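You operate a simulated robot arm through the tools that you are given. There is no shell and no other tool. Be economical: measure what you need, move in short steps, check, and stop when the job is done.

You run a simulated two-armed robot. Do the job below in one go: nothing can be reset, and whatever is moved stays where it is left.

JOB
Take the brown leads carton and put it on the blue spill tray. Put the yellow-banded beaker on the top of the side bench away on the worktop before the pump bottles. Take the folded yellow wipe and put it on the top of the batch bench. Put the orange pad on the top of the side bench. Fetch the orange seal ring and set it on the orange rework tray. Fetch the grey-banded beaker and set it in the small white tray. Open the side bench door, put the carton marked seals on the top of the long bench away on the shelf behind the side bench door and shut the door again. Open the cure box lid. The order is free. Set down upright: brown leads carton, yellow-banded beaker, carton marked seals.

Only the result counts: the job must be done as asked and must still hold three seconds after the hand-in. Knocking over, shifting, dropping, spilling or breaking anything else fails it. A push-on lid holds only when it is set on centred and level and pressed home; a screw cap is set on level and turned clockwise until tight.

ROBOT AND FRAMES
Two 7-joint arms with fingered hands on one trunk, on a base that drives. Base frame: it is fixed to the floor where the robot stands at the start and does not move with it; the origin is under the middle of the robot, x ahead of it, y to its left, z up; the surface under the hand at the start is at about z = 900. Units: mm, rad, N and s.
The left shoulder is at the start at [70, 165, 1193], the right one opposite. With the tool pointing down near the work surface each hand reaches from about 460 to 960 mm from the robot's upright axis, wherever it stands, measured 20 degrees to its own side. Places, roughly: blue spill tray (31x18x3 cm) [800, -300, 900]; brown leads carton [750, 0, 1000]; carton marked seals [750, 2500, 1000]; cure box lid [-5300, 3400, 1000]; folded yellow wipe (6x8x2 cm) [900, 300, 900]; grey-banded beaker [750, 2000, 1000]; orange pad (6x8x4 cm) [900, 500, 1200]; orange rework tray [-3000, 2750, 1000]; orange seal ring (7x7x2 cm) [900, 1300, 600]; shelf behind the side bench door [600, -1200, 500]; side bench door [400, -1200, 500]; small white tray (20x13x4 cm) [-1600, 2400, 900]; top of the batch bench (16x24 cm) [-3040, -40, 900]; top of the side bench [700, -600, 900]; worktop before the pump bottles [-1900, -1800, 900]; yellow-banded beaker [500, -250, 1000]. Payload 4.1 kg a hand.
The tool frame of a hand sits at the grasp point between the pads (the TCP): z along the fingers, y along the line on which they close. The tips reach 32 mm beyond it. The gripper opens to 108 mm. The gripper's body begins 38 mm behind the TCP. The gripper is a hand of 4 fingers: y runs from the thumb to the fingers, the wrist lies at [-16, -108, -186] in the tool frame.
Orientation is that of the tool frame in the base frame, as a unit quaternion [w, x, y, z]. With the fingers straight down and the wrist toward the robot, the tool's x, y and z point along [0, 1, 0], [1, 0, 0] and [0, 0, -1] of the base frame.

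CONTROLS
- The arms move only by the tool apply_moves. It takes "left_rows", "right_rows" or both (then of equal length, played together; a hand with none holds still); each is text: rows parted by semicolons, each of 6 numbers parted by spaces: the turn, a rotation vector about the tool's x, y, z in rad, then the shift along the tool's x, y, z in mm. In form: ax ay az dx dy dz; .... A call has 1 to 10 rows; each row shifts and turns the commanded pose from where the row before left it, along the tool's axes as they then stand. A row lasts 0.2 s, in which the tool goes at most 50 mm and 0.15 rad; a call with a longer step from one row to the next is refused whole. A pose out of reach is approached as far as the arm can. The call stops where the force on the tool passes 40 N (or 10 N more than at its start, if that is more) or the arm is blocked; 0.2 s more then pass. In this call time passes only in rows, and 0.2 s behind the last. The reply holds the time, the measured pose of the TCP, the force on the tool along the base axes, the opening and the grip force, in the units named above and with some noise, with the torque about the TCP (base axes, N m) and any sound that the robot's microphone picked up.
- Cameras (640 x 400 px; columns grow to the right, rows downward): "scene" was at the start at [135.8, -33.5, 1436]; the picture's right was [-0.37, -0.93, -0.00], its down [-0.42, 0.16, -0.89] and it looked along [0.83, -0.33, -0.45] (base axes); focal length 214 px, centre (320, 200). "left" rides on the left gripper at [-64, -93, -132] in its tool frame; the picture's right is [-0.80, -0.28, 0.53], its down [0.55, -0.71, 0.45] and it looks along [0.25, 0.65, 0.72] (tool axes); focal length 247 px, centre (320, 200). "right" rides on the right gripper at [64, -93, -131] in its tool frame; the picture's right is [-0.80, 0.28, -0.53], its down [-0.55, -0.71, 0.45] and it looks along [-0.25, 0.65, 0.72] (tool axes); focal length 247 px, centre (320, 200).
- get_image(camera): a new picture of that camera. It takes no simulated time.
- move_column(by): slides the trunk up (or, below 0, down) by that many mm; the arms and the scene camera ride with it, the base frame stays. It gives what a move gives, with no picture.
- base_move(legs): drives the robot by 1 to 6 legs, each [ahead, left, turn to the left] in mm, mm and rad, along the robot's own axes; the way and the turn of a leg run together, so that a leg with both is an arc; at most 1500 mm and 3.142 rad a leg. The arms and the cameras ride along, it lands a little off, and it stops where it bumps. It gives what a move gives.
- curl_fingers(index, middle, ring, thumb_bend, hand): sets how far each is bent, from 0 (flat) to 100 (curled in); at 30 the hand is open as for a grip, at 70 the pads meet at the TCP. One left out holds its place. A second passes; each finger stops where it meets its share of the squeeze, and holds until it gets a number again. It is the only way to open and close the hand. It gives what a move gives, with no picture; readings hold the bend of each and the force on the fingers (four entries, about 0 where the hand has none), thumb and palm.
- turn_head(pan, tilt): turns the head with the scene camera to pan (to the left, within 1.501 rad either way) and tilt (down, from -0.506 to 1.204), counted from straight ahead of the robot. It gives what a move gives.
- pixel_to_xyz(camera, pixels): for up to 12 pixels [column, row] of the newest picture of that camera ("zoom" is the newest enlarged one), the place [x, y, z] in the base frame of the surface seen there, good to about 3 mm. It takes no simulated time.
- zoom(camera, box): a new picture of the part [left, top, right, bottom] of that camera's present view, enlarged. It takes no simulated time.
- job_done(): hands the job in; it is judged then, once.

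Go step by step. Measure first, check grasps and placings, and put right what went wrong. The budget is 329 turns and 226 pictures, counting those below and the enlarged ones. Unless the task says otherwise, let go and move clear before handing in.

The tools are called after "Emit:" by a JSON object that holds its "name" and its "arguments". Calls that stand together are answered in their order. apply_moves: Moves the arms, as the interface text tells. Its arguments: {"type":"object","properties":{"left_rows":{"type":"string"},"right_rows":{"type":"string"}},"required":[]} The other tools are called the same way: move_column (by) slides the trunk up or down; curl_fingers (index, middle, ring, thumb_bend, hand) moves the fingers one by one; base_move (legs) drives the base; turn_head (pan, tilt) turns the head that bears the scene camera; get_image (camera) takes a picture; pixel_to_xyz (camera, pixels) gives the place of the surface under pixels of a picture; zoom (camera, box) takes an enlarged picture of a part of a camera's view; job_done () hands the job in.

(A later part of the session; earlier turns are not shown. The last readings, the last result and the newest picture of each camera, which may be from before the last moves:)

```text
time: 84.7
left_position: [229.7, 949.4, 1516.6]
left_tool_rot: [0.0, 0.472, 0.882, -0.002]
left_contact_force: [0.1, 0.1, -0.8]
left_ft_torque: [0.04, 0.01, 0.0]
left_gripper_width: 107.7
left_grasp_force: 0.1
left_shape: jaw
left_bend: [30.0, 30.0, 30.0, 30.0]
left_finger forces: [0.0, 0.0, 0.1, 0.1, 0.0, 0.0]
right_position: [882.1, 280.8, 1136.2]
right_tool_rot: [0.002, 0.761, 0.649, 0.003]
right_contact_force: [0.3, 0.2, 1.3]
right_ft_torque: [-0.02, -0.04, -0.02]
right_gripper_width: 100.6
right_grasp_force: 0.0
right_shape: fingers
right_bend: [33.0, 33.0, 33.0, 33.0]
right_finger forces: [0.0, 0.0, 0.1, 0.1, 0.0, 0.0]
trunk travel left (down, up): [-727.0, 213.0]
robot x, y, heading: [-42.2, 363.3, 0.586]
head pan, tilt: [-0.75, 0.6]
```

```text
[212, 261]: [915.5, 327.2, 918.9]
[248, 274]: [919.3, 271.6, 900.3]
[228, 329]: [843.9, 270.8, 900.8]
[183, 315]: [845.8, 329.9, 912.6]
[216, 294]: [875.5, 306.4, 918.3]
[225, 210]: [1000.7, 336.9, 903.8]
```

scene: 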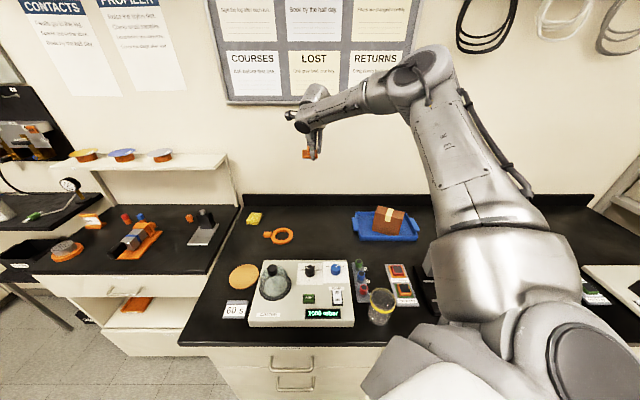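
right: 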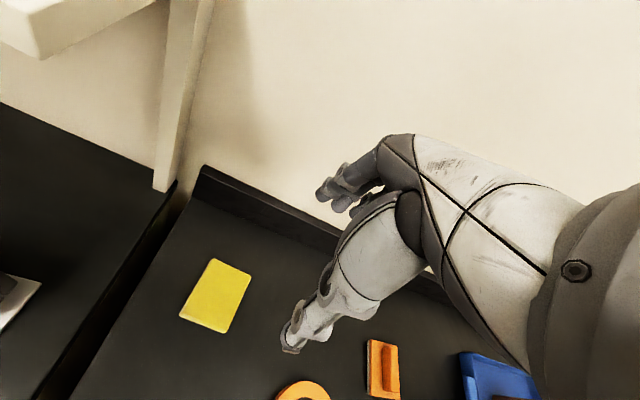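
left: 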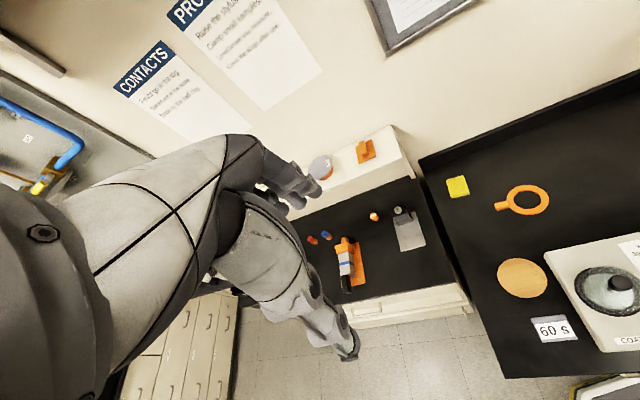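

Wipe corners give the centre (879,300), nearly aligned with x. A small arm correction, then down.

Emit:
{"name": "apply_moves", "arguments": {"right_rows": "0 0 -0.12 0 0 0;0 0 0 19 -4 0"}}

Emit:
{"name": "move_column", "arguments": {"by": -195}}

Emit:
{"name": "get_image", "arguments": {"camera": "right"}}

```text
time: 85.3
left_position: [229.1, 948.3, 1514.9]
left_tool_rot: [0.001, 0.472, 0.882, -0.001]
left_contact_force: [0.4, 0.0, 0.1]
left_ft_torque: [0.0, 0.01, 0.03]
left_gripper_width: 107.9
left_grasp_force: 0.1
left_shape: jaw
left_bend: [30.0, 30.0, 30.0, 30.0]
left_finger forces: [0.0, 0.0, 0.0, 0.1, 0.0, 0.0]
right_position: [878.6, 297.3, 1136.5]
right_tool_rot: [0.001, 0.721, 0.693, 0.002]
right_contact_force: [-0.4, 0.2, 0.4]
right_ft_torque: [-0.02, 0.03, 0.03]
right_gripper_width: 100.5
right_grasp_force: 0.1
right_shape: fingers
right_bend: [33.0, 33.0, 33.0, 33.0]
right_finger forces: [0.1, 0.0, 0.0, 0.0, 0.0, 0.0]
trunk travel left (down, up): [-727.0, 213.0]
robot x, y, heading: [-45.3, 368.5, 0.585]
head pan, tilt: [-0.75, 0.6]
```

```text
time: 87.4
left_position: [228.5, 946.5, 1322.5]
left_tool_rot: [0.0, 0.472, 0.882, 0.0]
left_contact_force: [0.3, -0.3, 0.1]
left_ft_torque: [-0.03, 0.0, -0.04]
left_gripper_width: 107.6
left_grasp_force: 0.1
left_shape: jaw
left_bend: [30.0, 30.0, 30.0, 30.0]
left_finger forces: [0.0, 0.1, 0.1, 0.0, 0.0, 0.0]
right_position: [879.0, 295.0, 940.3]
right_tool_rot: [0.0, 0.721, 0.693, 0.003]
right_contact_force: [-0.2, -0.8, -0.1]
right_ft_torque: [0.0, -0.05, -0.01]
right_gripper_width: 100.7
right_grasp_force: 0.2
right_shape: fingers
right_bend: [33.0, 33.0, 33.0, 33.0]
right_finger forces: [0.0, 0.0, 0.1, 0.1, 0.0, 0.0]
trunk travel left (down, up): [-532.0, 408.0]
robot x, y, heading: [-45.5, 366.2, 0.585]
head pan, tilt: [-0.75, 0.6]
```

```text
180 pictures are left
```

right: 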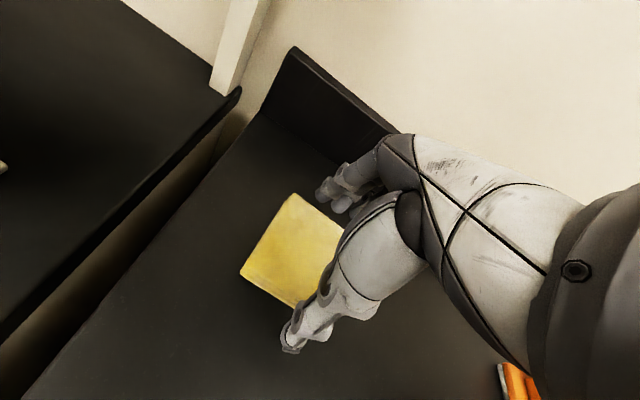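

I'll shift slightly toward +y for better finger coverage, lower to 935 and close.

Emit:
{"name": "apply_moves", "arguments": {"right_rows": "0 0 0 10 0 0;0 0 0 0 0 3;0 0 0 0 0 2"}}

Emit:
{"name": "curl_fingers", "arguments": {"hand": "right", "index": 70, "middle": 70, "ring": 70, "thumb_bend": 70}}

Emit:
{"name": "get_image", "arguments": {"camera": "right"}}

```text
time: 88.2
left_position: [228.4, 946.4, 1322.1]
left_tool_rot: [0.0, 0.472, 0.882, 0.0]
left_contact_force: [0.4, -0.7, 0.0]
left_ft_torque: [-0.04, -0.02, -0.02]
left_gripper_width: 107.6
left_grasp_force: 0.1
left_shape: jaw
left_bend: [30.0, 30.0, 30.0, 30.0]
left_finger forces: [0.0, 0.1, 0.0, 0.0, 0.0, 0.0]
right_position: [875.4, 302.0, 936.1]
right_tool_rot: [0.0, 0.721, 0.693, 0.004]
right_contact_force: [-0.7, 0.4, 0.1]
right_ft_torque: [0.06, 0.0, 0.03]
right_gripper_width: 100.6
right_grasp_force: 0.0
right_shape: fingers
right_bend: [33.0, 33.0, 33.0, 33.0]
right_finger forces: [0.0, 0.0, 0.0, 0.0, 0.1, 0.1]
right hand out of reach, approached as far as the arm can: row 1
trunk travel left (down, up): [-532.0, 408.0]
robot x, y, heading: [-44.5, 366.7, 0.585]
head pan, tilt: [-0.75, 0.6]
```

```text
time: 89.2
left_position: [228.6, 945.9, 1322.5]
left_tool_rot: [0.001, 0.472, 0.882, -0.001]
left_contact_force: [0.5, 0.1, 0.0]
left_ft_torque: [0.01, 0.02, 0.01]
left_gripper_width: 107.9
left_grasp_force: 0.0
left_shape: jaw
left_bend: [30.0, 30.0, 30.0, 30.0]
left_finger forces: [0.0, 0.1, 0.0, 0.1, 0.0, 0.0]
right_position: [873.9, 302.6, 937.9]
right_tool_rot: [0.001, 0.721, 0.693, 0.005]
right_contact_force: [2.3, 0.0, 7.5]
right_ft_torque: [-0.09, -0.37, 0.02]
right_gripper_width: 73.9
right_grasp_force: 26.7
right_shape: fingers
right_bend: [55.0, 55.0, 55.0, 40.0]
right_finger forces: [8.5, 13.5, 8.2, 0.0, 22.7, 0.0]
trunk travel left (down, up): [-532.0, 408.0]
robot x, y, heading: [-42.4, 363.9, 0.587]
head pan, tilt: [-0.75, 0.6]
```

```text
179 pictures are left
```

right: 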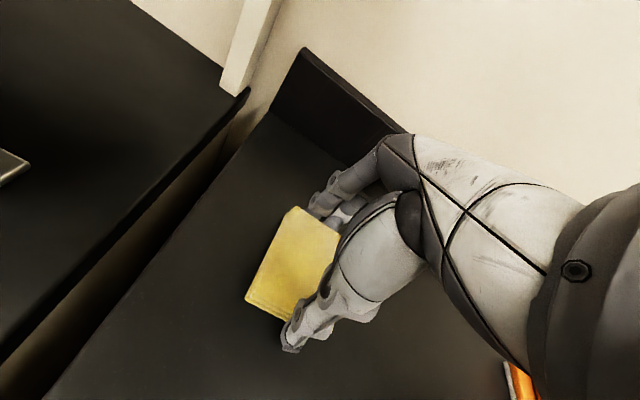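

The wipe is held with all fingers (27 N). I'll lift, back away to about (-530,-216) and turn right, so the left hand can be set up for the beaker at (398,-216).

Emit:
{"name": "move_column", "arguments": {"by": 260}}

Emit:
{"name": "base_move", "arguments": {"legs": [[-728, -215, 0], [0, 0, -1.25]]}}

Emit:
{"name": "get_image", "arguments": {"camera": "right"}}

Emit:
{"name": "get_image", "arguments": {"camera": "scene"}}

```text
time: 91.9
left_position: [229.5, 946.1, 1581.3]
left_tool_rot: [0.001, 0.472, 0.882, 0.0]
left_contact_force: [-0.6, -0.4, 0.4]
left_ft_torque: [0.01, 0.0, 0.01]
left_gripper_width: 107.8
left_grasp_force: 0.2
left_shape: jaw
left_bend: [30.0, 30.0, 30.0, 30.0]
left_finger forces: [0.0, 0.0, 0.0, 0.0, 0.0, 0.0]
right_position: [875.7, 301.9, 1196.2]
right_tool_rot: [0.001, 0.721, 0.693, 0.004]
right_contact_force: [-0.1, 0.0, -0.1]
right_ft_torque: [-0.01, 0.01, -0.02]
right_gripper_width: 74.0
right_grasp_force: 23.4
right_shape: fingers
right_bend: [55.0, 55.0, 55.0, 40.0]
right_finger forces: [8.1, 7.2, 7.8, 0.1, 23.2, 0.1]
trunk travel left (down, up): [-792.0, 148.0]
robot x, y, heading: [-41.1, 367.3, 0.589]
head pan, tilt: [-0.75, 0.6]
```

```text
time: 99.1
left_position: [103.7, -301.9, 1581.4]
left_tool_rot: [0.001, 0.9, 0.437, -0.001]
left_contact_force: [0.0, -0.1, -0.3]
left_ft_torque: [0.01, 0.02, 0.0]
left_gripper_width: 107.8
left_grasp_force: 0.0
left_shape: jaw
left_bend: [30.0, 30.0, 30.0, 30.0]
left_finger forces: [0.1, 0.1, 0.1, 0.0, 0.1, 0.0]
right_position: [-307.8, -1116.9, 1197.0]
right_tool_rot: [0.003, 0.991, 0.137, 0.003]
right_contact_force: [0.4, 0.3, -0.3]
right_ft_torque: [-0.02, -0.04, -0.03]
right_gripper_width: 73.2
right_grasp_force: 22.7
right_shape: fingers
right_bend: [56.0, 56.0, 55.0, 40.0]
right_finger forces: [7.9, 7.0, 7.6, 0.0, 22.4, 0.1]
trunk travel left (down, up): [-792.0, 148.0]
robot x, y, heading: [-532.9, -225.5, -0.669]
head pan, tilt: [-0.75, 0.6]
```

```text
178 pictures are left
```

right: 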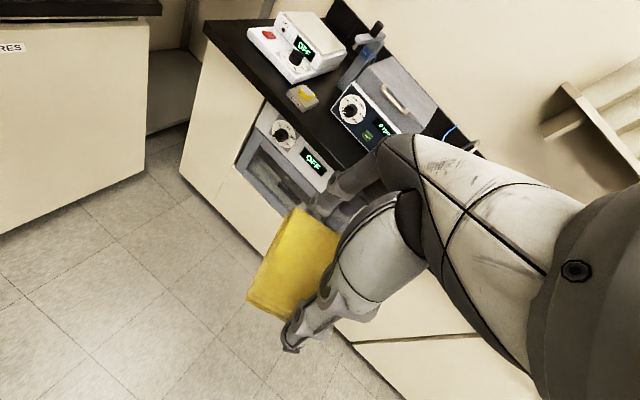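

```text
177 pictures are left
```

scene: 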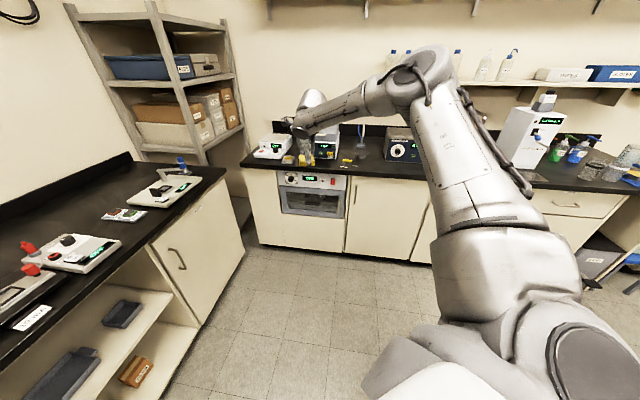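

Now I'll bring the left arm into the mirrored posture: out to its own side and yawed outward.

Emit:
{"name": "apply_moves", "arguments": {"left_rows": "0 0 0 42 8 15;0 0 0 42 8 15;0 0 0 42 8 15;0 0 0 42 8 15;0 0 0 42 8 15;0 0 -0.15 0 0 10;0 0 -0.15 0 0 10;0 0 -0.15 0 0 10;0 0 -0.15 0 0 10;0 0 -0.15 0 0 10"}}

```text
time: 101.3
left_position: [265.1, -163.2, 1457.1]
left_tool_rot: [-0.001, 0.676, 0.737, 0.0]
left_contact_force: [-0.1, -1.0, 0.3]
left_ft_torque: [0.02, -0.01, 0.0]
left_gripper_width: 107.6
left_grasp_force: 0.1
left_shape: jaw
left_bend: [30.0, 30.0, 30.0, 30.0]
left_finger forces: [0.1, 0.1, 0.0, 0.1, 0.0, 0.1]
right_position: [-306.5, -1117.0, 1196.3]
right_tool_rot: [0.003, 0.99, 0.138, 0.004]
right_contact_force: [1.0, -0.1, 0.1]
right_ft_torque: [0.04, 0.01, 0.0]
right_gripper_width: 73.8
right_grasp_force: 22.2
right_shape: fingers
right_bend: [56.0, 56.0, 55.0, 40.0]
right_finger forces: [7.9, 7.0, 7.6, 0.0, 22.5, 0.0]
trunk travel left (down, up): [-792.0, 148.0]
robot x, y, heading: [-537.0, -222.2, -0.668]
head pan, tilt: [-0.75, 0.6]
```

Emit:
{"name": "apply_moves", "arguments": {"left_rows": "0 0 0 -6.4 12.8 31;0 0 0 -6.4 12.8 31;0 0 0 -6.4 12.8 31;0 0 0 -6.4 12.8 31;0 0 0 -6.4 12.8 31;0 0 0 -6.4 12.8 31;0 0 0 -6.4 12.8 31;0 0 0 -6.4 12.8 31;0 0 0 -6.4 12.8 31;0 0 0 -6.4 12.8 31"}}

Emit:
{"name": "turn_head", "arguments": {"pan": 0.55, "tilt": 0.45}}

Emit:
{"name": "get_image", "arguments": {"camera": "scene"}}

Emit:
{"name": "get_image", "arguments": {"camera": "left"}}

```text
time: 103.5
left_position: [398.0, -215.5, 1144.2]
left_tool_rot: [-0.001, 0.677, 0.736, -0.001]
left_contact_force: [0.5, -0.1, -1.4]
left_ft_torque: [0.04, -0.01, -0.03]
left_gripper_width: 107.9
left_grasp_force: 0.0
left_shape: jaw
left_bend: [30.0, 30.0, 30.0, 30.0]
left_finger forces: [0.1, 0.1, 0.0, 0.1, 0.0, 0.1]
right_position: [-305.3, -1118.0, 1195.3]
right_tool_rot: [0.002, 0.99, 0.139, 0.002]
right_contact_force: [0.7, 0.0, -0.2]
right_ft_torque: [-0.02, -0.01, -0.01]
right_gripper_width: 73.6
right_grasp_force: 22.5
right_shape: fingers
right_bend: [56.0, 56.0, 55.0, 40.0]
right_finger forces: [7.9, 6.9, 7.6, 0.0, 22.5, 0.0]
trunk travel left (down, up): [-792.0, 148.0]
robot x, y, heading: [-531.2, -225.9, -0.666]
head pan, tilt: [-0.75, 0.6]
```

```text
time: 105.0
left_position: [395.7, -214.8, 1146.5]
left_tool_rot: [0.0, 0.678, 0.735, 0.0]
left_contact_force: [1.2, -0.3, -0.3]
left_ft_torque: [0.01, -0.01, 0.0]
left_gripper_width: 107.7
left_grasp_force: 0.1
left_shape: jaw
left_bend: [30.0, 30.0, 30.0, 30.0]
left_finger forces: [0.1, 0.0, 0.1, 0.0, 0.1, 0.0]
right_position: [-307.7, -1117.6, 1196.8]
right_tool_rot: [0.003, 0.991, 0.137, 0.003]
right_contact_force: [1.0, -0.1, 0.2]
right_ft_torque: [0.0, -0.02, -0.02]
right_gripper_width: 73.4
right_grasp_force: 22.5
right_shape: fingers
right_bend: [56.0, 56.0, 55.0, 40.0]
right_finger forces: [7.8, 6.9, 7.6, 0.0, 22.5, 0.1]
trunk travel left (down, up): [-792.0, 148.0]
robot x, y, heading: [-532.1, -224.2, -0.665]
head pan, tilt: [0.55, 0.45]
```

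```text
176 pictures are left
```

scene: 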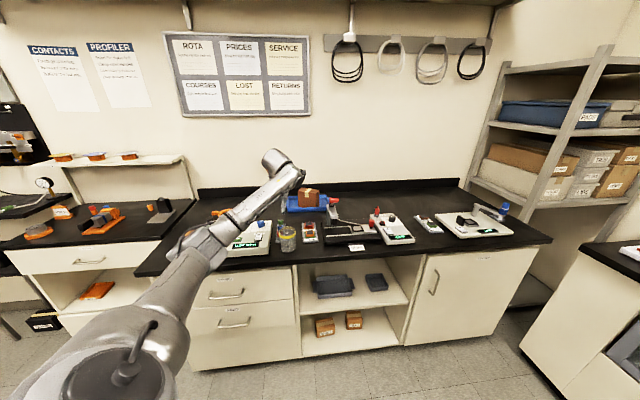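

```text
175 pictures are left
```

left: 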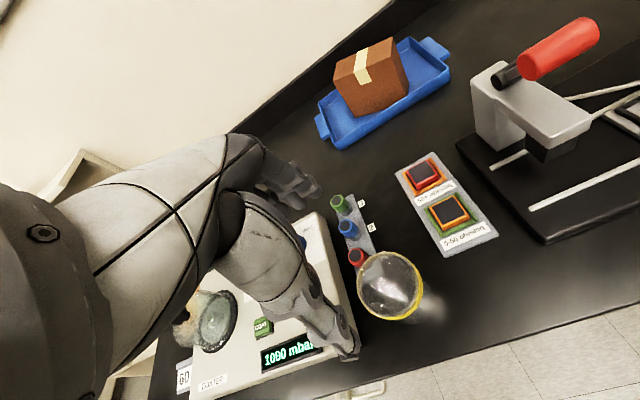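

The left hand is over the beaker. I'll measure the rim, the knobs (358,257) and the panel positions to choose the finger yaw.

Emit:
{"name": "pixel_to_xyz", "arguments": {"camera": "left", "pixels": [[358, 257], [347, 230], [360, 270], [370, 256], [418, 297], [362, 308], [400, 253], [395, 319], [440, 212], [350, 330], [375, 250], [421, 275]]}}

Emit:
{"name": "zoom", "arguments": {"camera": "left", "box": [300, 180, 480, 340]}}

```text
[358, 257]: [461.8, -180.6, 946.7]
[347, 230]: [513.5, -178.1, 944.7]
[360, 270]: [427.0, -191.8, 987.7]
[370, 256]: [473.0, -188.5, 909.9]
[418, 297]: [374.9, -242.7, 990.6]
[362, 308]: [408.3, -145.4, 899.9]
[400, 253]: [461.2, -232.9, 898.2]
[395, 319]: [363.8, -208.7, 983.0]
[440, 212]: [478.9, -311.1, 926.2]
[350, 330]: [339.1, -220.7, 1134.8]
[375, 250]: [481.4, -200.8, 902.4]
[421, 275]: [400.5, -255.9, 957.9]
```

```text
2.50 times, centred on (390, 260) of left
```

zoom: 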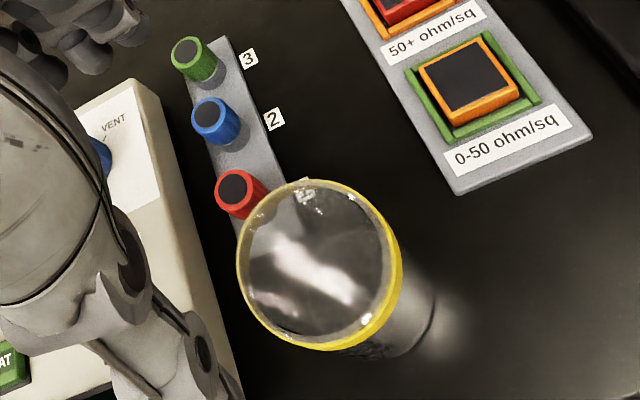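

Knob tops reach 947. Gripping at TCP z≈986 puts the tips at 954, clear of the knobs and on the upper beaker wall. I'll lower the trunk.

Emit:
{"name": "move_column", "arguments": {"by": -150}}

Emit:
{"name": "get_image", "arguments": {"camera": "left"}}

```text
time: 106.8
left_position: [396.1, -214.8, 997.0]
left_tool_rot: [0.0, 0.677, 0.736, 0.0]
left_contact_force: [-0.8, 0.2, -0.2]
left_ft_torque: [-0.01, 0.01, -0.01]
left_gripper_width: 107.7
left_grasp_force: 0.1
left_shape: jaw
left_bend: [30.0, 30.0, 30.0, 30.0]
left_finger forces: [0.1, 0.0, 0.0, 0.1, 0.0, 0.0]
right_position: [-306.0, -1116.8, 1046.5]
right_tool_rot: [0.003, 0.99, 0.138, 0.003]
right_contact_force: [-0.6, -0.2, 0.0]
right_ft_torque: [-0.03, 0.0, -0.02]
right_gripper_width: 73.5
right_grasp_force: 21.8
right_shape: fingers
right_bend: [56.0, 56.0, 55.0, 40.0]
right_finger forces: [7.9, 6.9, 7.6, 0.0, 22.5, 0.0]
trunk travel left (down, up): [-642.0, 298.0]
robot x, y, heading: [-536.7, -225.7, -0.669]
head pan, tilt: [0.55, 0.45]
```

```text
173 pictures are left
```

left: 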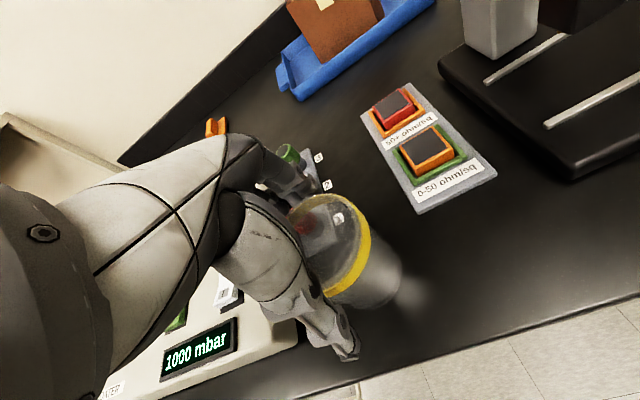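

Emit:
{"name": "apply_moves", "arguments": {"left_rows": "0 0 0 0 3 5;0 0 0 0 0 5"}}

Emit:
{"name": "curl_fingers", "arguments": {"hand": "left", "index": 60, "middle": 60, "ring": 60, "thumb_bend": 60}}

Emit:
{"name": "get_image", "arguments": {"camera": "left"}}

```text
time: 107.3
left_position: [399.9, -214.6, 986.3]
left_tool_rot: [0.001, 0.677, 0.736, 0.0]
left_contact_force: [0.4, -0.1, 0.3]
left_ft_torque: [0.01, 0.02, 0.03]
left_gripper_width: 107.4
left_grasp_force: 0.0
left_shape: jaw
left_bend: [30.0, 30.0, 30.0, 30.0]
left_finger forces: [0.0, 0.0, 0.0, 0.1, 0.0, 0.0]
right_position: [-307.5, -1116.6, 1046.9]
right_tool_rot: [0.003, 0.991, 0.137, 0.003]
right_contact_force: [-0.2, 0.6, 0.2]
right_ft_torque: [-0.03, 0.02, 0.02]
right_gripper_width: 73.7
right_grasp_force: 21.9
right_shape: fingers
right_bend: [56.0, 56.0, 55.0, 40.0]
right_finger forces: [7.9, 6.9, 7.6, 0.0, 22.6, 0.1]
trunk travel left (down, up): [-642.0, 298.0]
robot x, y, heading: [-532.5, -226.6, -0.669]
head pan, tilt: [0.55, 0.45]
```

```text
time: 108.3
left_position: [400.5, -214.1, 985.9]
left_tool_rot: [-0.001, 0.677, 0.736, -0.001]
left_contact_force: [1.3, 0.4, 1.0]
left_ft_torque: [0.09, -0.17, 0.0]
left_gripper_width: 66.7
left_grasp_force: 20.3
left_shape: fingers
left_bend: [52.0, 51.0, 59.0, 49.0]
left_finger forces: [12.0, 8.0, 0.7, 0.0, 20.1, 0.0]
right_position: [-307.4, -1116.7, 1047.2]
right_tool_rot: [0.003, 0.991, 0.137, 0.004]
right_contact_force: [0.2, 0.7, -0.3]
right_ft_torque: [0.0, 0.0, 0.01]
right_gripper_width: 73.4
right_grasp_force: 22.7
right_shape: fingers
right_bend: [56.0, 56.0, 55.0, 40.0]
right_finger forces: [7.9, 6.9, 7.5, 0.0, 22.5, 0.1]
trunk travel left (down, up): [-642.0, 298.0]
robot x, y, heading: [-532.9, -224.9, -0.667]
head pan, tilt: [0.55, 0.45]
```

```text
172 pictures are left
```

left: 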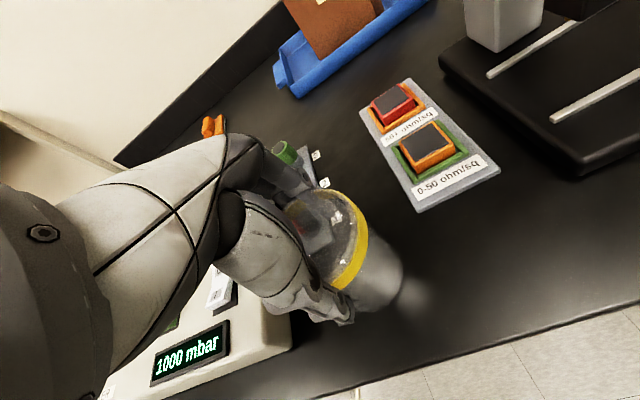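

The beaker is held (20 N). Lift 120 and check.

Emit:
{"name": "move_column", "arguments": {"by": 120}}

Emit:
{"name": "get_image", "arguments": {"camera": "left"}}

```text
time: 109.8
left_position: [400.9, -214.2, 1105.5]
left_tool_rot: [-0.001, 0.677, 0.736, -0.001]
left_contact_force: [0.0, 0.3, -0.8]
left_ft_torque: [0.02, -0.01, 0.01]
left_gripper_width: 66.6
left_grasp_force: 20.4
left_shape: fingers
left_bend: [52.0, 51.0, 59.0, 49.0]
left_finger forces: [11.7, 7.6, 0.7, 0.1, 20.2, 0.0]
right_position: [-306.0, -1117.6, 1166.0]
right_tool_rot: [0.004, 0.991, 0.137, 0.003]
right_contact_force: [-0.2, -0.1, 0.0]
right_ft_torque: [0.03, 0.02, 0.0]
right_gripper_width: 73.5
right_grasp_force: 21.6
right_shape: fingers
right_bend: [56.0, 56.0, 55.0, 40.0]
right_finger forces: [7.9, 6.9, 7.5, 0.0, 22.5, 0.0]
trunk travel left (down, up): [-762.0, 178.0]
robot x, y, heading: [-534.3, -223.6, -0.672]
head pan, tilt: [0.55, 0.45]
```

```text
171 pictures are left
```

left: 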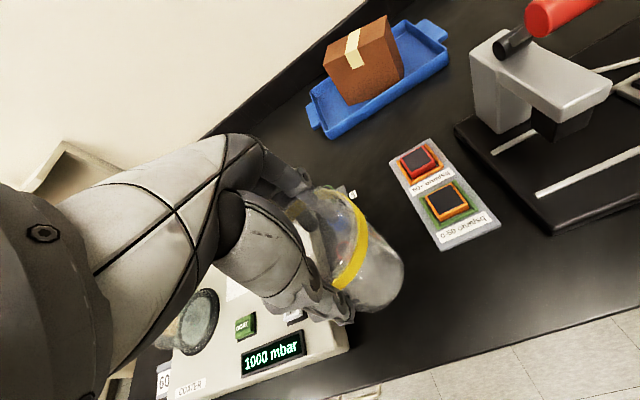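

The beaker is secure. I'll back away from the bench, turn toward the right-hand bench and look.

Emit:
{"name": "base_move", "arguments": {"legs": [[-408, -451, 0], [0, 0, -1.0]]}}

Emit:
{"name": "turn_head", "arguments": {"pan": -0.2, "tilt": 0.45}}

Emit:
{"name": "get_image", "arguments": {"camera": "scene"}}

Emit:
{"name": "get_image", "arguments": {"camera": "left"}}

```text
time: 111.5
left_position: [321.6, -291.2, 1104.7]
left_tool_rot: [-0.002, 0.696, 0.718, -0.001]
left_contact_force: [0.1, -0.6, -1.1]
left_ft_torque: [0.0, 0.02, -0.03]
left_gripper_width: 66.7
left_grasp_force: 19.5
left_shape: fingers
left_bend: [52.0, 51.0, 59.0, 49.0]
left_finger forces: [11.6, 7.7, 0.7, 0.0, 20.0, 0.1]
right_position: [-431.5, -1156.1, 1165.1]
right_tool_rot: [0.002, 0.994, 0.113, 0.001]
right_contact_force: [0.5, 0.4, 0.1]
right_ft_torque: [0.0, -0.03, -0.02]
right_gripper_width: 73.2
right_grasp_force: 22.4
right_shape: fingers
right_bend: [56.0, 56.0, 55.0, 40.0]
right_finger forces: [7.9, 7.1, 7.5, 0.1, 22.5, 0.0]
trunk travel left (down, up): [-762.0, 178.0]
robot x, y, heading: [-611.2, -248.1, -0.721]
head pan, tilt: [0.55, 0.45]
stopped in leg 1: the robot was blocked; the commanded pose is now the measured one
```

```text
time: 112.7
left_position: [319.1, -289.4, 1104.4]
left_tool_rot: [-0.001, 0.696, 0.718, -0.001]
left_contact_force: [0.8, 0.6, -1.3]
left_ft_torque: [0.03, -0.04, 0.03]
left_gripper_width: 67.0
left_grasp_force: 20.1
left_shape: fingers
left_bend: [52.0, 51.0, 59.0, 49.0]
left_finger forces: [11.5, 7.6, 0.7, 0.1, 19.9, 0.0]
right_position: [-432.5, -1155.1, 1165.9]
right_tool_rot: [0.004, 0.994, 0.112, 0.002]
right_contact_force: [0.8, 0.4, 0.1]
right_ft_torque: [0.0, 0.0, 0.01]
right_gripper_width: 73.4
right_grasp_force: 21.9
right_shape: fingers
right_bend: [56.0, 56.0, 55.0, 40.0]
right_finger forces: [7.9, 7.0, 7.6, 0.1, 22.5, 0.0]
trunk travel left (down, up): [-762.0, 178.0]
robot x, y, heading: [-612.7, -249.0, -0.721]
head pan, tilt: [-0.201, 0.45]
```

```text
170 pictures are left
```

scene: 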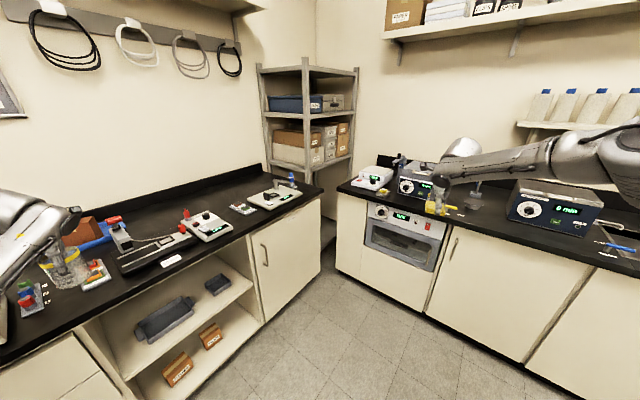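

```text
169 pictures are left
```

left: 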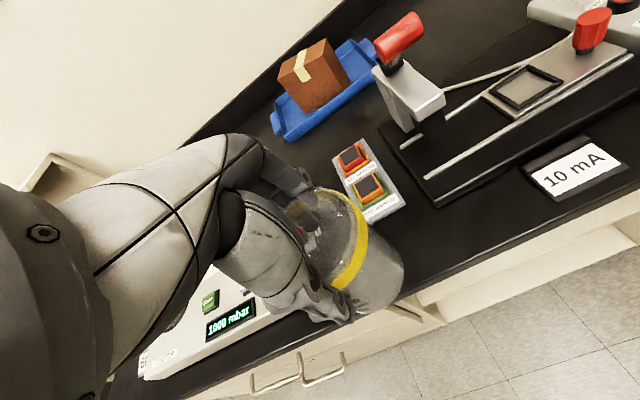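

Something behind blocked the base. I'll look to the right-rear with the head.

Emit:
{"name": "turn_head", "arguments": {"pan": -1.5, "tilt": 0.5}}

Emit:
{"name": "get_image", "arguments": {"camera": "scene"}}

Emit:
{"name": "turn_head", "arguments": {"pan": 1.5, "tilt": 0.5}}

Emit:
{"name": "get_image", "arguments": {"camera": "scene"}}

```text
time: 114.1
left_position: [318.5, -288.8, 1106.2]
left_tool_rot: [0.0, 0.696, 0.718, 0.0]
left_contact_force: [0.0, 0.2, -0.5]
left_ft_torque: [0.02, 0.02, 0.0]
left_gripper_width: 66.9
left_grasp_force: 20.1
left_shape: fingers
left_bend: [52.0, 51.0, 59.0, 49.0]
left_finger forces: [11.6, 7.6, 0.7, 0.0, 19.9, 0.1]
right_position: [-433.4, -1153.5, 1166.7]
right_tool_rot: [0.003, 0.994, 0.112, 0.002]
right_contact_force: [0.5, -0.3, -0.5]
right_ft_torque: [-0.02, -0.03, 0.01]
right_gripper_width: 73.6
right_grasp_force: 22.3
right_shape: fingers
right_bend: [56.0, 56.0, 55.0, 40.0]
right_finger forces: [7.9, 7.1, 7.6, 0.0, 22.5, 0.0]
trunk travel left (down, up): [-762.0, 178.0]
robot x, y, heading: [-613.2, -255.0, -0.718]
head pan, tilt: [-1.499, 0.499]
```

```text
168 pictures are left
```

scene: 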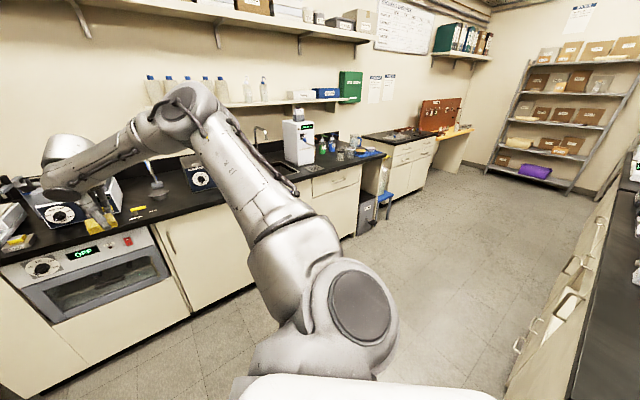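

```text
time: 116.7
left_position: [319.2, -288.9, 1105.2]
left_tool_rot: [0.0, 0.696, 0.718, 0.0]
left_contact_force: [0.4, -0.4, -1.8]
left_ft_torque: [0.02, 0.0, -0.01]
left_gripper_width: 66.5
left_grasp_force: 19.8
left_shape: fingers
left_bend: [52.0, 51.0, 59.0, 49.0]
left_finger forces: [11.5, 7.5, 0.7, 0.0, 20.0, 0.1]
right_position: [-432.5, -1153.4, 1166.8]
right_tool_rot: [0.003, 0.994, 0.112, 0.003]
right_contact_force: [0.1, -1.0, 0.5]
right_ft_torque: [0.0, 0.0, -0.01]
right_gripper_width: 73.5
right_grasp_force: 22.6
right_shape: fingers
right_bend: [56.0, 56.0, 55.0, 40.0]
right_finger forces: [7.9, 7.0, 7.6, 0.1, 22.5, 0.0]
trunk travel left (down, up): [-762.0, 178.0]
robot x, y, heading: [-612.3, -250.8, -0.719]
head pan, tilt: [1.499, 0.499]
```

```text
167 pictures are left
```

scene: 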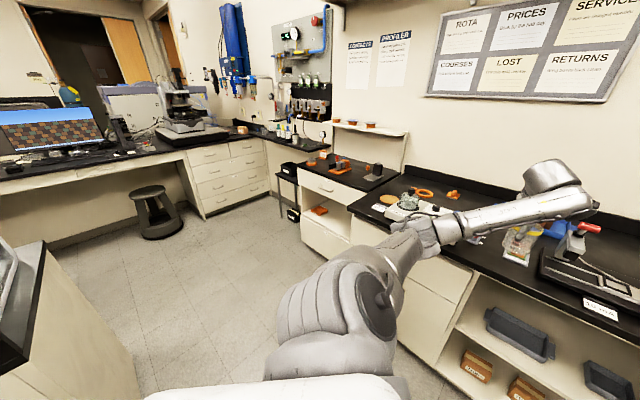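

An island stands behind. I'll measure its near corner and the aisle in the rear views.

Emit:
{"name": "pixel_to_xyz", "arguments": {"camera": "scene", "pixels": [[45, 250], [20, 330], [110, 390], [140, 390], [5, 330], [155, 225], [10, 190]]}}

Emit:
{"name": "turn_head", "arguments": {"pan": -1.5, "tilt": 0.5}}

Emit:
{"name": "get_image", "arguments": {"camera": "scene"}}

Emit:
{"name": "pixel_to_xyz", "arguments": {"camera": "scene", "pixels": [[590, 390], [530, 380], [600, 250], [560, 290], [330, 220], [355, 235], [345, 155], [320, 140], [535, 172], [620, 200], [440, 135], [405, 155]]}}

Emit:
{"name": "zoom", "arguments": {"camera": "scene", "box": [270, 80, 460, 220]}}

```text
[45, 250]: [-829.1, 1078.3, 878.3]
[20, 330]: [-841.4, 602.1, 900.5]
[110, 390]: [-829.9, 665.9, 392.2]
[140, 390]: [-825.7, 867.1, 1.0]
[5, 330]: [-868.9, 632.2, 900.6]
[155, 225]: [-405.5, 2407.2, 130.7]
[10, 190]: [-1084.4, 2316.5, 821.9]
```

```text
time: 119.3
left_position: [318.4, -290.1, 1106.3]
left_tool_rot: [-0.001, 0.697, 0.718, 0.0]
left_contact_force: [0.6, -0.2, -0.2]
left_ft_torque: [0.03, -0.02, 0.01]
left_gripper_width: 66.8
left_grasp_force: 19.3
left_shape: fingers
left_bend: [52.0, 51.0, 59.0, 49.0]
left_finger forces: [11.5, 7.7, 0.7, 0.0, 19.8, 0.0]
right_position: [-432.9, -1154.4, 1166.8]
right_tool_rot: [0.003, 0.994, 0.113, 0.002]
right_contact_force: [0.0, 0.3, -0.1]
right_ft_torque: [-0.01, 0.01, 0.0]
right_gripper_width: 73.4
right_grasp_force: 22.7
right_shape: fingers
right_bend: [56.0, 56.0, 55.0, 40.0]
right_finger forces: [7.9, 7.0, 7.6, 0.1, 22.6, 0.0]
trunk travel left (down, up): [-762.0, 178.0]
robot x, y, heading: [-618.4, -248.3, -0.722]
head pan, tilt: [-1.499, 0.499]
```

```text
166 pictures are left
```

scene: 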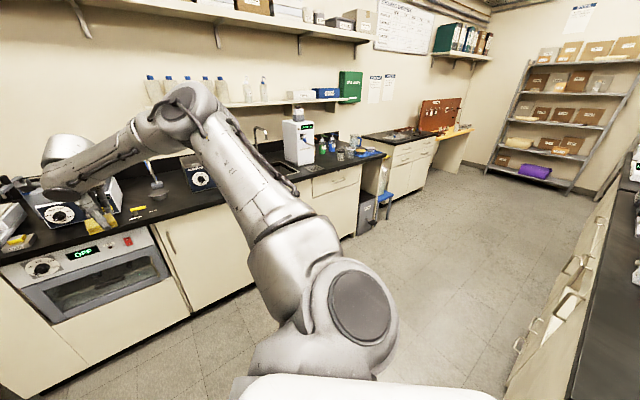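

```text
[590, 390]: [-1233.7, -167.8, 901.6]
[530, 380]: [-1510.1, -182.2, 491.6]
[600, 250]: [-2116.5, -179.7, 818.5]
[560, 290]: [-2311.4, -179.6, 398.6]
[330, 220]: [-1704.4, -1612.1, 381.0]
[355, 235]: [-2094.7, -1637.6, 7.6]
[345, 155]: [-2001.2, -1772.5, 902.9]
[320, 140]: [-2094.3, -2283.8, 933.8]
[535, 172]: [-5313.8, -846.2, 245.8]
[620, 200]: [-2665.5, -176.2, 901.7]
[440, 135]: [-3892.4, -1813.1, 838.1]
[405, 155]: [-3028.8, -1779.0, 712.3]
```

```text
2.86 times, centred on (365, 150) of scene
```

zoom: 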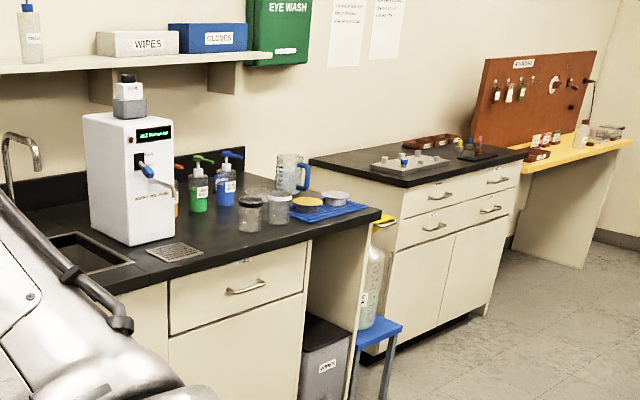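

The island fills x<-829, y>-180, and an aisle runs between y=-180 and the right bench front at y=-1610. I'll raise the trunk and go down the aisle in safe stages.

Emit:
{"name": "move_column", "arguments": {"by": 140}}

Emit:
{"name": "base_move", "arguments": {"legs": [[220, -206, 0], [0, 0, -1.2], [463, -1127, 0]]}}

Emit:
{"name": "turn_head", "arguments": {"pan": 0.4, "tilt": 0.5}}

Emit:
{"name": "get_image", "arguments": {"camera": "scene"}}

```text
time: 121.0
left_position: [318.9, -290.5, 1245.9]
left_tool_rot: [-0.001, 0.696, 0.718, -0.001]
left_contact_force: [0.0, -1.1, -1.3]
left_ft_torque: [0.03, 0.0, -0.02]
left_gripper_width: 66.5
left_grasp_force: 19.9
left_shape: fingers
left_bend: [52.0, 51.0, 59.0, 49.0]
left_finger forces: [11.5, 7.7, 0.7, 0.0, 19.9, 0.1]
right_position: [-432.8, -1154.1, 1305.9]
right_tool_rot: [0.003, 0.994, 0.112, 0.003]
right_contact_force: [-0.4, -0.1, -0.3]
right_ft_torque: [-0.04, 0.02, 0.01]
right_gripper_width: 73.4
right_grasp_force: 22.7
right_shape: fingers
right_bend: [56.0, 56.0, 55.0, 40.0]
right_finger forces: [7.9, 7.0, 7.7, 0.1, 22.5, 0.1]
trunk travel left (down, up): [-902.0, 38.0]
robot x, y, heading: [-615.0, -257.0, -0.716]
head pan, tilt: [-1.499, 0.499]
```

```text
time: 131.8
left_position: [-1503.0, -1489.6, 1245.8]
left_tool_rot: [-0.002, 0.981, 0.195, -0.001]
left_contact_force: [0.7, 0.4, -1.3]
left_ft_torque: [-0.01, 0.0, 0.02]
left_gripper_width: 66.2
left_grasp_force: 18.9
left_shape: fingers
left_bend: [52.0, 51.0, 59.0, 49.0]
left_finger forces: [10.7, 7.3, 0.5, 0.1, 18.6, 0.0]
right_position: [-2579.4, -1091.2, 1308.9]
right_tool_rot: [0.004, 0.882, -0.472, 0.0]
right_contact_force: [0.4, -0.4, 0.3]
right_ft_torque: [0.0, -0.03, -0.01]
right_gripper_width: 72.9
right_grasp_force: 22.1
right_shape: fingers
right_bend: [56.0, 56.0, 56.0, 40.0]
right_finger forces: [7.6, 6.7, 7.5, 0.0, 21.9, 0.1]
trunk travel left (down, up): [-902.0, 38.0]
robot x, y, heading: [-1798.5, -604.1, -1.926]
head pan, tilt: [-1.499, 0.499]
```

```text
time: 133.6
left_position: [-1504.2, -1489.3, 1246.2]
left_tool_rot: [0.0, 0.981, 0.195, 0.0]
left_contact_force: [-0.5, 0.2, -1.2]
left_ft_torque: [0.02, 0.03, 0.0]
left_gripper_width: 66.1
left_grasp_force: 18.8
left_shape: fingers
left_bend: [52.0, 51.0, 59.0, 49.0]
left_finger forces: [10.7, 7.3, 0.6, 0.1, 18.6, 0.1]
right_position: [-2578.3, -1092.1, 1306.6]
right_tool_rot: [0.003, 0.882, -0.472, -0.001]
right_contact_force: [-1.1, 1.4, 0.8]
right_ft_torque: [0.02, -0.02, -0.01]
right_gripper_width: 73.2
right_grasp_force: 21.8
right_shape: fingers
right_bend: [56.0, 56.0, 56.0, 40.0]
right_finger forces: [7.6, 6.7, 7.4, 0.0, 21.8, 0.1]
trunk travel left (down, up): [-902.0, 38.0]
robot x, y, heading: [-1799.5, -601.2, -1.928]
head pan, tilt: [0.4, 0.499]
```

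```text
164 pictures are left
```

scene: 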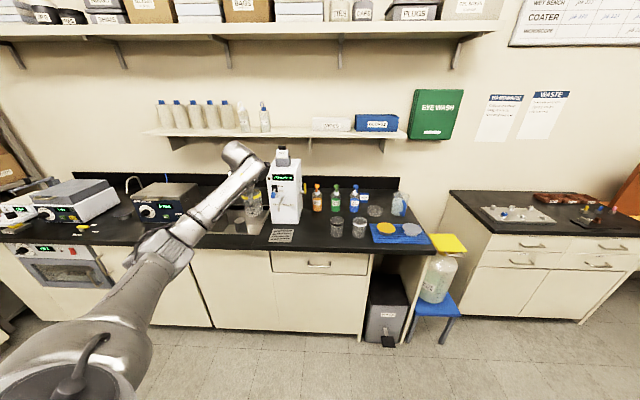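

I can see the three pump bottles at (318–354,198), with two beakers standing in front. I'll measure and zoom there for a free place.

Emit:
{"name": "zoom", "arguments": {"camera": "scene", "box": [250, 160, 450, 280]}}

Emit:
{"name": "pixel_to_xyz", "arguments": {"camera": "scene", "pixels": [[318, 210], [336, 210], [354, 212], [337, 237], [358, 236], [312, 235], [345, 246], [295, 235], [372, 225], [380, 243], [340, 250], [290, 215]]}}

```text
3.20 times, centred on (350, 220) of scene
```

zoom: 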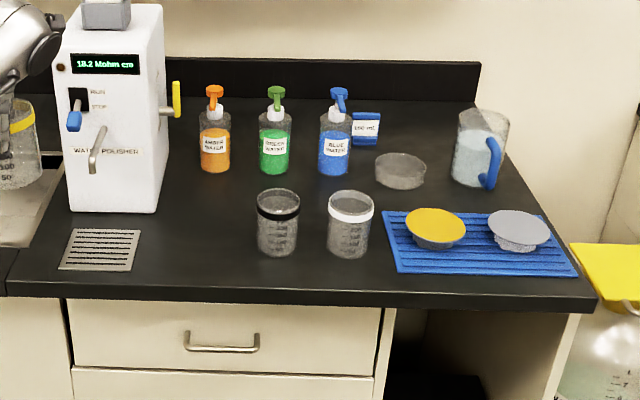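

```text
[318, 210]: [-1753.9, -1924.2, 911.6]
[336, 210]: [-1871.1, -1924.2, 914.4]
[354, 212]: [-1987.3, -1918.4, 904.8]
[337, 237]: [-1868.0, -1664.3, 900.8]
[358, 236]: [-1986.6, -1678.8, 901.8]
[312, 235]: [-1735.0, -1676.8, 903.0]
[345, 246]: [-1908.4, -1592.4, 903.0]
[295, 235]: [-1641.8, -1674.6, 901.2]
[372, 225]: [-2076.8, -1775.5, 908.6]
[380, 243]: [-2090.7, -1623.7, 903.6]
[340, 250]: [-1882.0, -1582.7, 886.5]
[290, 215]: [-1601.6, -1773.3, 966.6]
```

The free slot in the row, before the amber pump at x≈-1755, is where the third beaker belongs. I'll measure the row's bands.

Emit:
{"name": "pixel_to_xyz", "arguments": {"camera": "zoom", "pixels": [[278, 214], [259, 206], [298, 206], [278, 190], [350, 216], [330, 207], [372, 207], [350, 193], [140, 235], [157, 205], [125, 268], [240, 290]]}}

```text
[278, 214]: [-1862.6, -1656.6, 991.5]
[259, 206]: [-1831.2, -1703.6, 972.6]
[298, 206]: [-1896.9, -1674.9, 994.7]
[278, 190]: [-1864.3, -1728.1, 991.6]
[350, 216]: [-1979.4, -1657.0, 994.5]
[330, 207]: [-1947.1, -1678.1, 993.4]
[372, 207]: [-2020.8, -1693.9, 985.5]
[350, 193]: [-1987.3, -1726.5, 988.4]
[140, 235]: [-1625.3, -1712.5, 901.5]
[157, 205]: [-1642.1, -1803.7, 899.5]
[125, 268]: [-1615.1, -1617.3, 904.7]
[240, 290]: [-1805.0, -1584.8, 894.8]
```

The two stored beakers are at (-1864,-1692) and (-1983,-1692), so the free slot is about (-1750,-1700). I'll turn and move over it.

Emit:
{"name": "base_move", "arguments": {"legs": [[0, 0, -0.392], [42, 194, 0]]}}

Emit:
{"name": "turn_head", "arguments": {"pan": 0.7, "tilt": 0.5}}

Emit:
{"name": "get_image", "arguments": {"camera": "scene"}}

Emit:
{"name": "get_image", "arguments": {"camera": "left"}}

```text
time: 136.4
left_position: [-1737.1, -1697.9, 1248.6]
left_tool_rot: [0.0, 1.0, 0.007, 0.001]
left_contact_force: [0.1, 0.4, -1.4]
left_ft_torque: [0.0, -0.05, 0.04]
left_gripper_width: 65.8
left_grasp_force: 18.7
left_shape: fingers
left_bend: [52.0, 51.0, 59.0, 50.0]
left_finger forces: [10.6, 7.3, 0.7, 0.0, 18.3, 0.0]
right_position: [-2589.4, -930.2, 1305.5]
right_tool_rot: [0.005, 0.776, -0.63, 0.001]
right_contact_force: [0.0, 0.8, -0.3]
right_ft_torque: [-0.03, -0.03, 0.01]
right_gripper_width: 72.8
right_grasp_force: 21.6
right_shape: fingers
right_bend: [56.0, 56.0, 56.0, 40.0]
right_finger forces: [7.7, 6.6, 7.3, 0.1, 21.5, 0.0]
trunk travel left (down, up): [-902.0, 38.0]
robot x, y, heading: [-1686.3, -766.3, -2.303]
head pan, tilt: [0.4, 0.499]
```

```text
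time: 137.2
left_position: [-1736.7, -1700.0, 1246.6]
left_tool_rot: [0.001, 1.0, 0.006, 0.0]
left_contact_force: [-0.2, -0.6, -1.4]
left_ft_torque: [-0.05, -0.03, 0.02]
left_gripper_width: 65.9
left_grasp_force: 18.0
left_shape: fingers
left_bend: [52.0, 51.0, 59.0, 50.0]
left_finger forces: [10.5, 7.4, 0.6, 0.0, 18.3, 0.0]
right_position: [-2586.3, -933.1, 1308.7]
right_tool_rot: [0.003, 0.777, -0.629, -0.001]
right_contact_force: [0.0, 1.1, -0.1]
right_ft_torque: [0.02, 0.02, -0.03]
right_gripper_width: 72.7
right_grasp_force: 21.5
right_shape: fingers
right_bend: [56.0, 56.0, 56.0, 40.0]
right_finger forces: [7.6, 6.5, 7.3, 0.0, 21.5, 0.1]
trunk travel left (down, up): [-902.0, 38.0]
robot x, y, heading: [-1682.8, -768.7, -2.305]
head pan, tilt: [0.7, 0.499]
```

```text
162 pictures are left
```

scene: 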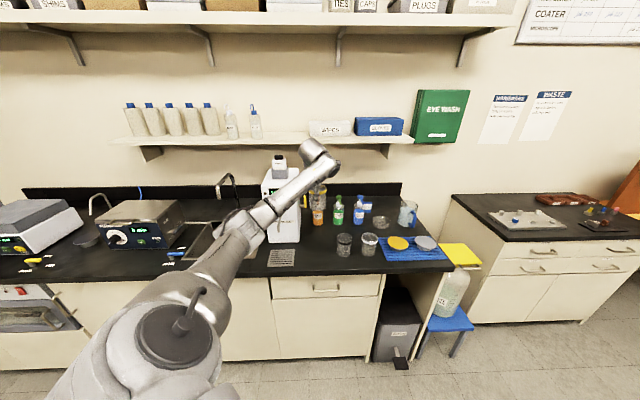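

```text
161 pictures are left
```

left: 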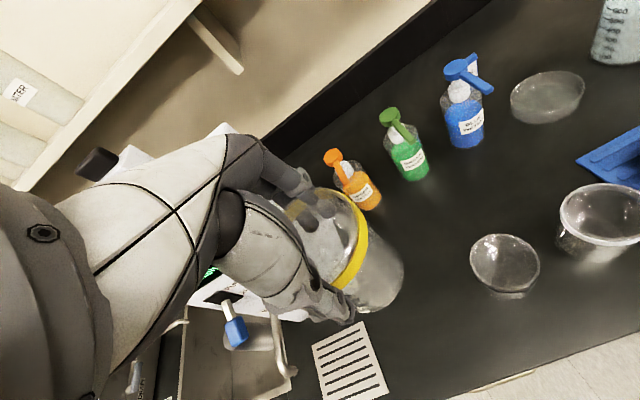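

Hand is at (-1737,-1700). I'll shift 12 mm toward -x and lower with the trunk.

Emit:
{"name": "apply_moves", "arguments": {"left_rows": "0 0 0 -12 0 0"}}

Emit:
{"name": "move_column", "arguments": {"by": -252}}

Emit:
{"name": "get_image", "arguments": {"camera": "left"}}

```text
time: 137.6
left_position: [-1748.7, -1699.0, 1246.8]
left_tool_rot: [-0.002, 1.0, 0.007, 0.0]
left_contact_force: [-0.9, -0.2, -1.3]
left_ft_torque: [-0.02, -0.04, 0.0]
left_gripper_width: 66.0
left_grasp_force: 18.7
left_shape: fingers
left_bend: [52.0, 51.0, 59.0, 50.0]
left_finger forces: [10.6, 7.3, 0.6, 0.0, 18.4, 0.1]
right_position: [-2587.4, -931.5, 1306.6]
right_tool_rot: [0.003, 0.776, -0.63, 0.001]
right_contact_force: [-0.1, -0.6, -0.8]
right_ft_torque: [0.02, -0.02, -0.04]
right_gripper_width: 72.7
right_grasp_force: 21.1
right_shape: fingers
right_bend: [56.0, 56.0, 56.0, 40.0]
right_finger forces: [7.6, 6.6, 7.3, 0.0, 21.6, 0.0]
trunk travel left (down, up): [-902.0, 38.0]
robot x, y, heading: [-1681.0, -764.2, -2.308]
head pan, tilt: [0.7, 0.499]
```

```text
time: 140.2
left_position: [-1747.7, -1700.2, 994.3]
left_tool_rot: [-0.001, 1.0, 0.007, 0.001]
left_contact_force: [0.5, 0.3, -1.3]
left_ft_torque: [0.02, 0.0, 0.03]
left_gripper_width: 66.1
left_grasp_force: 18.7
left_shape: fingers
left_bend: [52.0, 51.0, 59.0, 50.0]
left_finger forces: [10.6, 7.3, 0.7, 0.0, 18.4, 0.1]
right_position: [-2587.1, -931.4, 1055.3]
right_tool_rot: [0.004, 0.777, -0.63, -0.001]
right_contact_force: [-0.1, 0.0, -0.4]
right_ft_torque: [-0.04, 0.0, -0.01]
right_gripper_width: 72.8
right_grasp_force: 21.8
right_shape: fingers
right_bend: [56.0, 56.0, 56.0, 40.0]
right_finger forces: [7.5, 6.6, 7.3, 0.0, 21.6, 0.0]
trunk travel left (down, up): [-650.0, 290.0]
robot x, y, heading: [-1679.4, -767.6, -2.307]
head pan, tilt: [0.7, 0.499]
```

```text
160 pictures are left
```

left: 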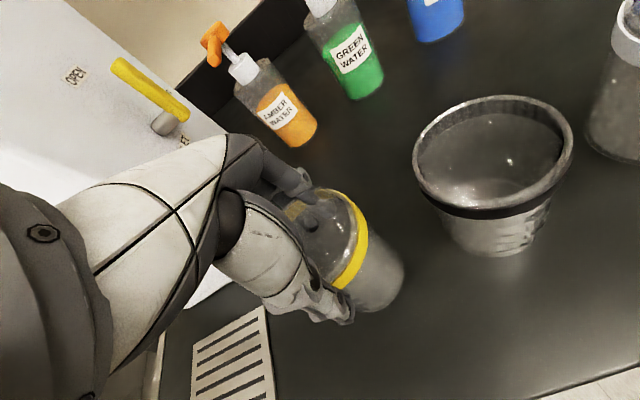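

Emit:
{"name": "apply_moves", "arguments": {"left_rows": "0 0 0 0 0 3;0 0 0 0 0 3;0 0 0 0 0 2;0 0 0 0 0 2"}}

```text
time: 141.2
left_position: [-1748.6, -1698.6, 986.1]
left_tool_rot: [0.002, 1.0, 0.007, -0.001]
left_contact_force: [-0.5, -1.3, 7.5]
left_ft_torque: [-0.38, -0.01, -0.03]
left_gripper_width: 65.9
left_grasp_force: 20.0
left_shape: fingers
left_bend: [52.0, 51.0, 59.0, 50.0]
left_finger forces: [10.6, 8.5, 0.8, 0.0, 18.9, 0.1]
right_position: [-2588.2, -930.0, 1055.7]
right_tool_rot: [0.004, 0.777, -0.63, 0.0]
right_contact_force: [0.1, 0.0, 1.1]
right_ft_torque: [0.0, 0.02, 0.06]
right_gripper_width: 72.7
right_grasp_force: 21.9
right_shape: fingers
right_bend: [56.0, 56.0, 56.0, 40.0]
right_finger forces: [7.5, 6.6, 7.3, 0.0, 21.6, 0.0]
trunk travel left (down, up): [-650.0, 290.0]
robot x, y, heading: [-1682.1, -767.5, -2.306]
head pan, tilt: [0.7, 0.499]
```

It is in contact with the worktop. I'll release and rise.

Emit:
{"name": "curl_fingers", "arguments": {"hand": "left", "index": 30, "middle": 30, "ring": 30, "thumb_bend": 30}}

Emit:
{"name": "move_column", "arguments": {"by": 250}}

Emit:
{"name": "get_image", "arguments": {"camera": "left"}}

```text
time: 142.2
left_position: [-1747.1, -1700.4, 983.9]
left_tool_rot: [-0.002, 1.0, 0.008, 0.0]
left_contact_force: [0.2, 0.7, 0.5]
left_ft_torque: [0.03, -0.01, 0.0]
left_gripper_width: 108.5
left_grasp_force: 0.1
left_shape: fingers
left_bend: [30.0, 30.0, 30.0, 30.0]
left_finger forces: [0.0, 0.1, 0.0, 0.0, 0.1, 0.0]
right_position: [-2587.6, -930.8, 1054.4]
right_tool_rot: [0.003, 0.776, -0.63, -0.001]
right_contact_force: [0.8, 0.6, 0.0]
right_ft_torque: [0.03, 0.0, -0.01]
right_gripper_width: 73.0
right_grasp_force: 21.8
right_shape: fingers
right_bend: [56.0, 56.0, 56.0, 40.0]
right_finger forces: [7.7, 6.6, 7.3, 0.1, 21.6, 0.0]
trunk travel left (down, up): [-650.0, 290.0]
robot x, y, heading: [-1678.4, -768.3, -2.311]
head pan, tilt: [0.7, 0.499]
```

```text
time: 144.8
left_position: [-1747.2, -1700.1, 1233.6]
left_tool_rot: [0.0, 1.0, 0.007, 0.0]
left_contact_force: [0.6, -0.3, -0.6]
left_ft_torque: [0.01, 0.02, -0.03]
left_gripper_width: 108.3
left_grasp_force: 0.0
left_shape: fingers
left_bend: [30.0, 30.0, 30.0, 30.0]
left_finger forces: [0.0, 0.1, 0.0, 0.1, 0.0, 0.0]
right_position: [-2587.0, -931.9, 1305.7]
right_tool_rot: [0.004, 0.777, -0.63, 0.0]
right_contact_force: [0.1, -0.4, -0.2]
right_ft_torque: [0.01, 0.04, 0.01]
right_gripper_width: 73.1
right_grasp_force: 21.6
right_shape: fingers
right_bend: [56.0, 56.0, 56.0, 40.0]
right_finger forces: [7.6, 6.6, 7.2, 0.0, 21.7, 0.1]
trunk travel left (down, up): [-900.0, 40.0]
robot x, y, heading: [-1682.0, -767.1, -2.31]
head pan, tilt: [0.7, 0.499]
```

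```text
159 pictures are left
```

left: 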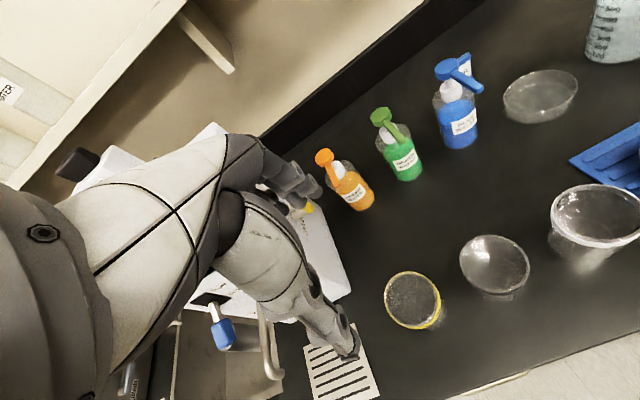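

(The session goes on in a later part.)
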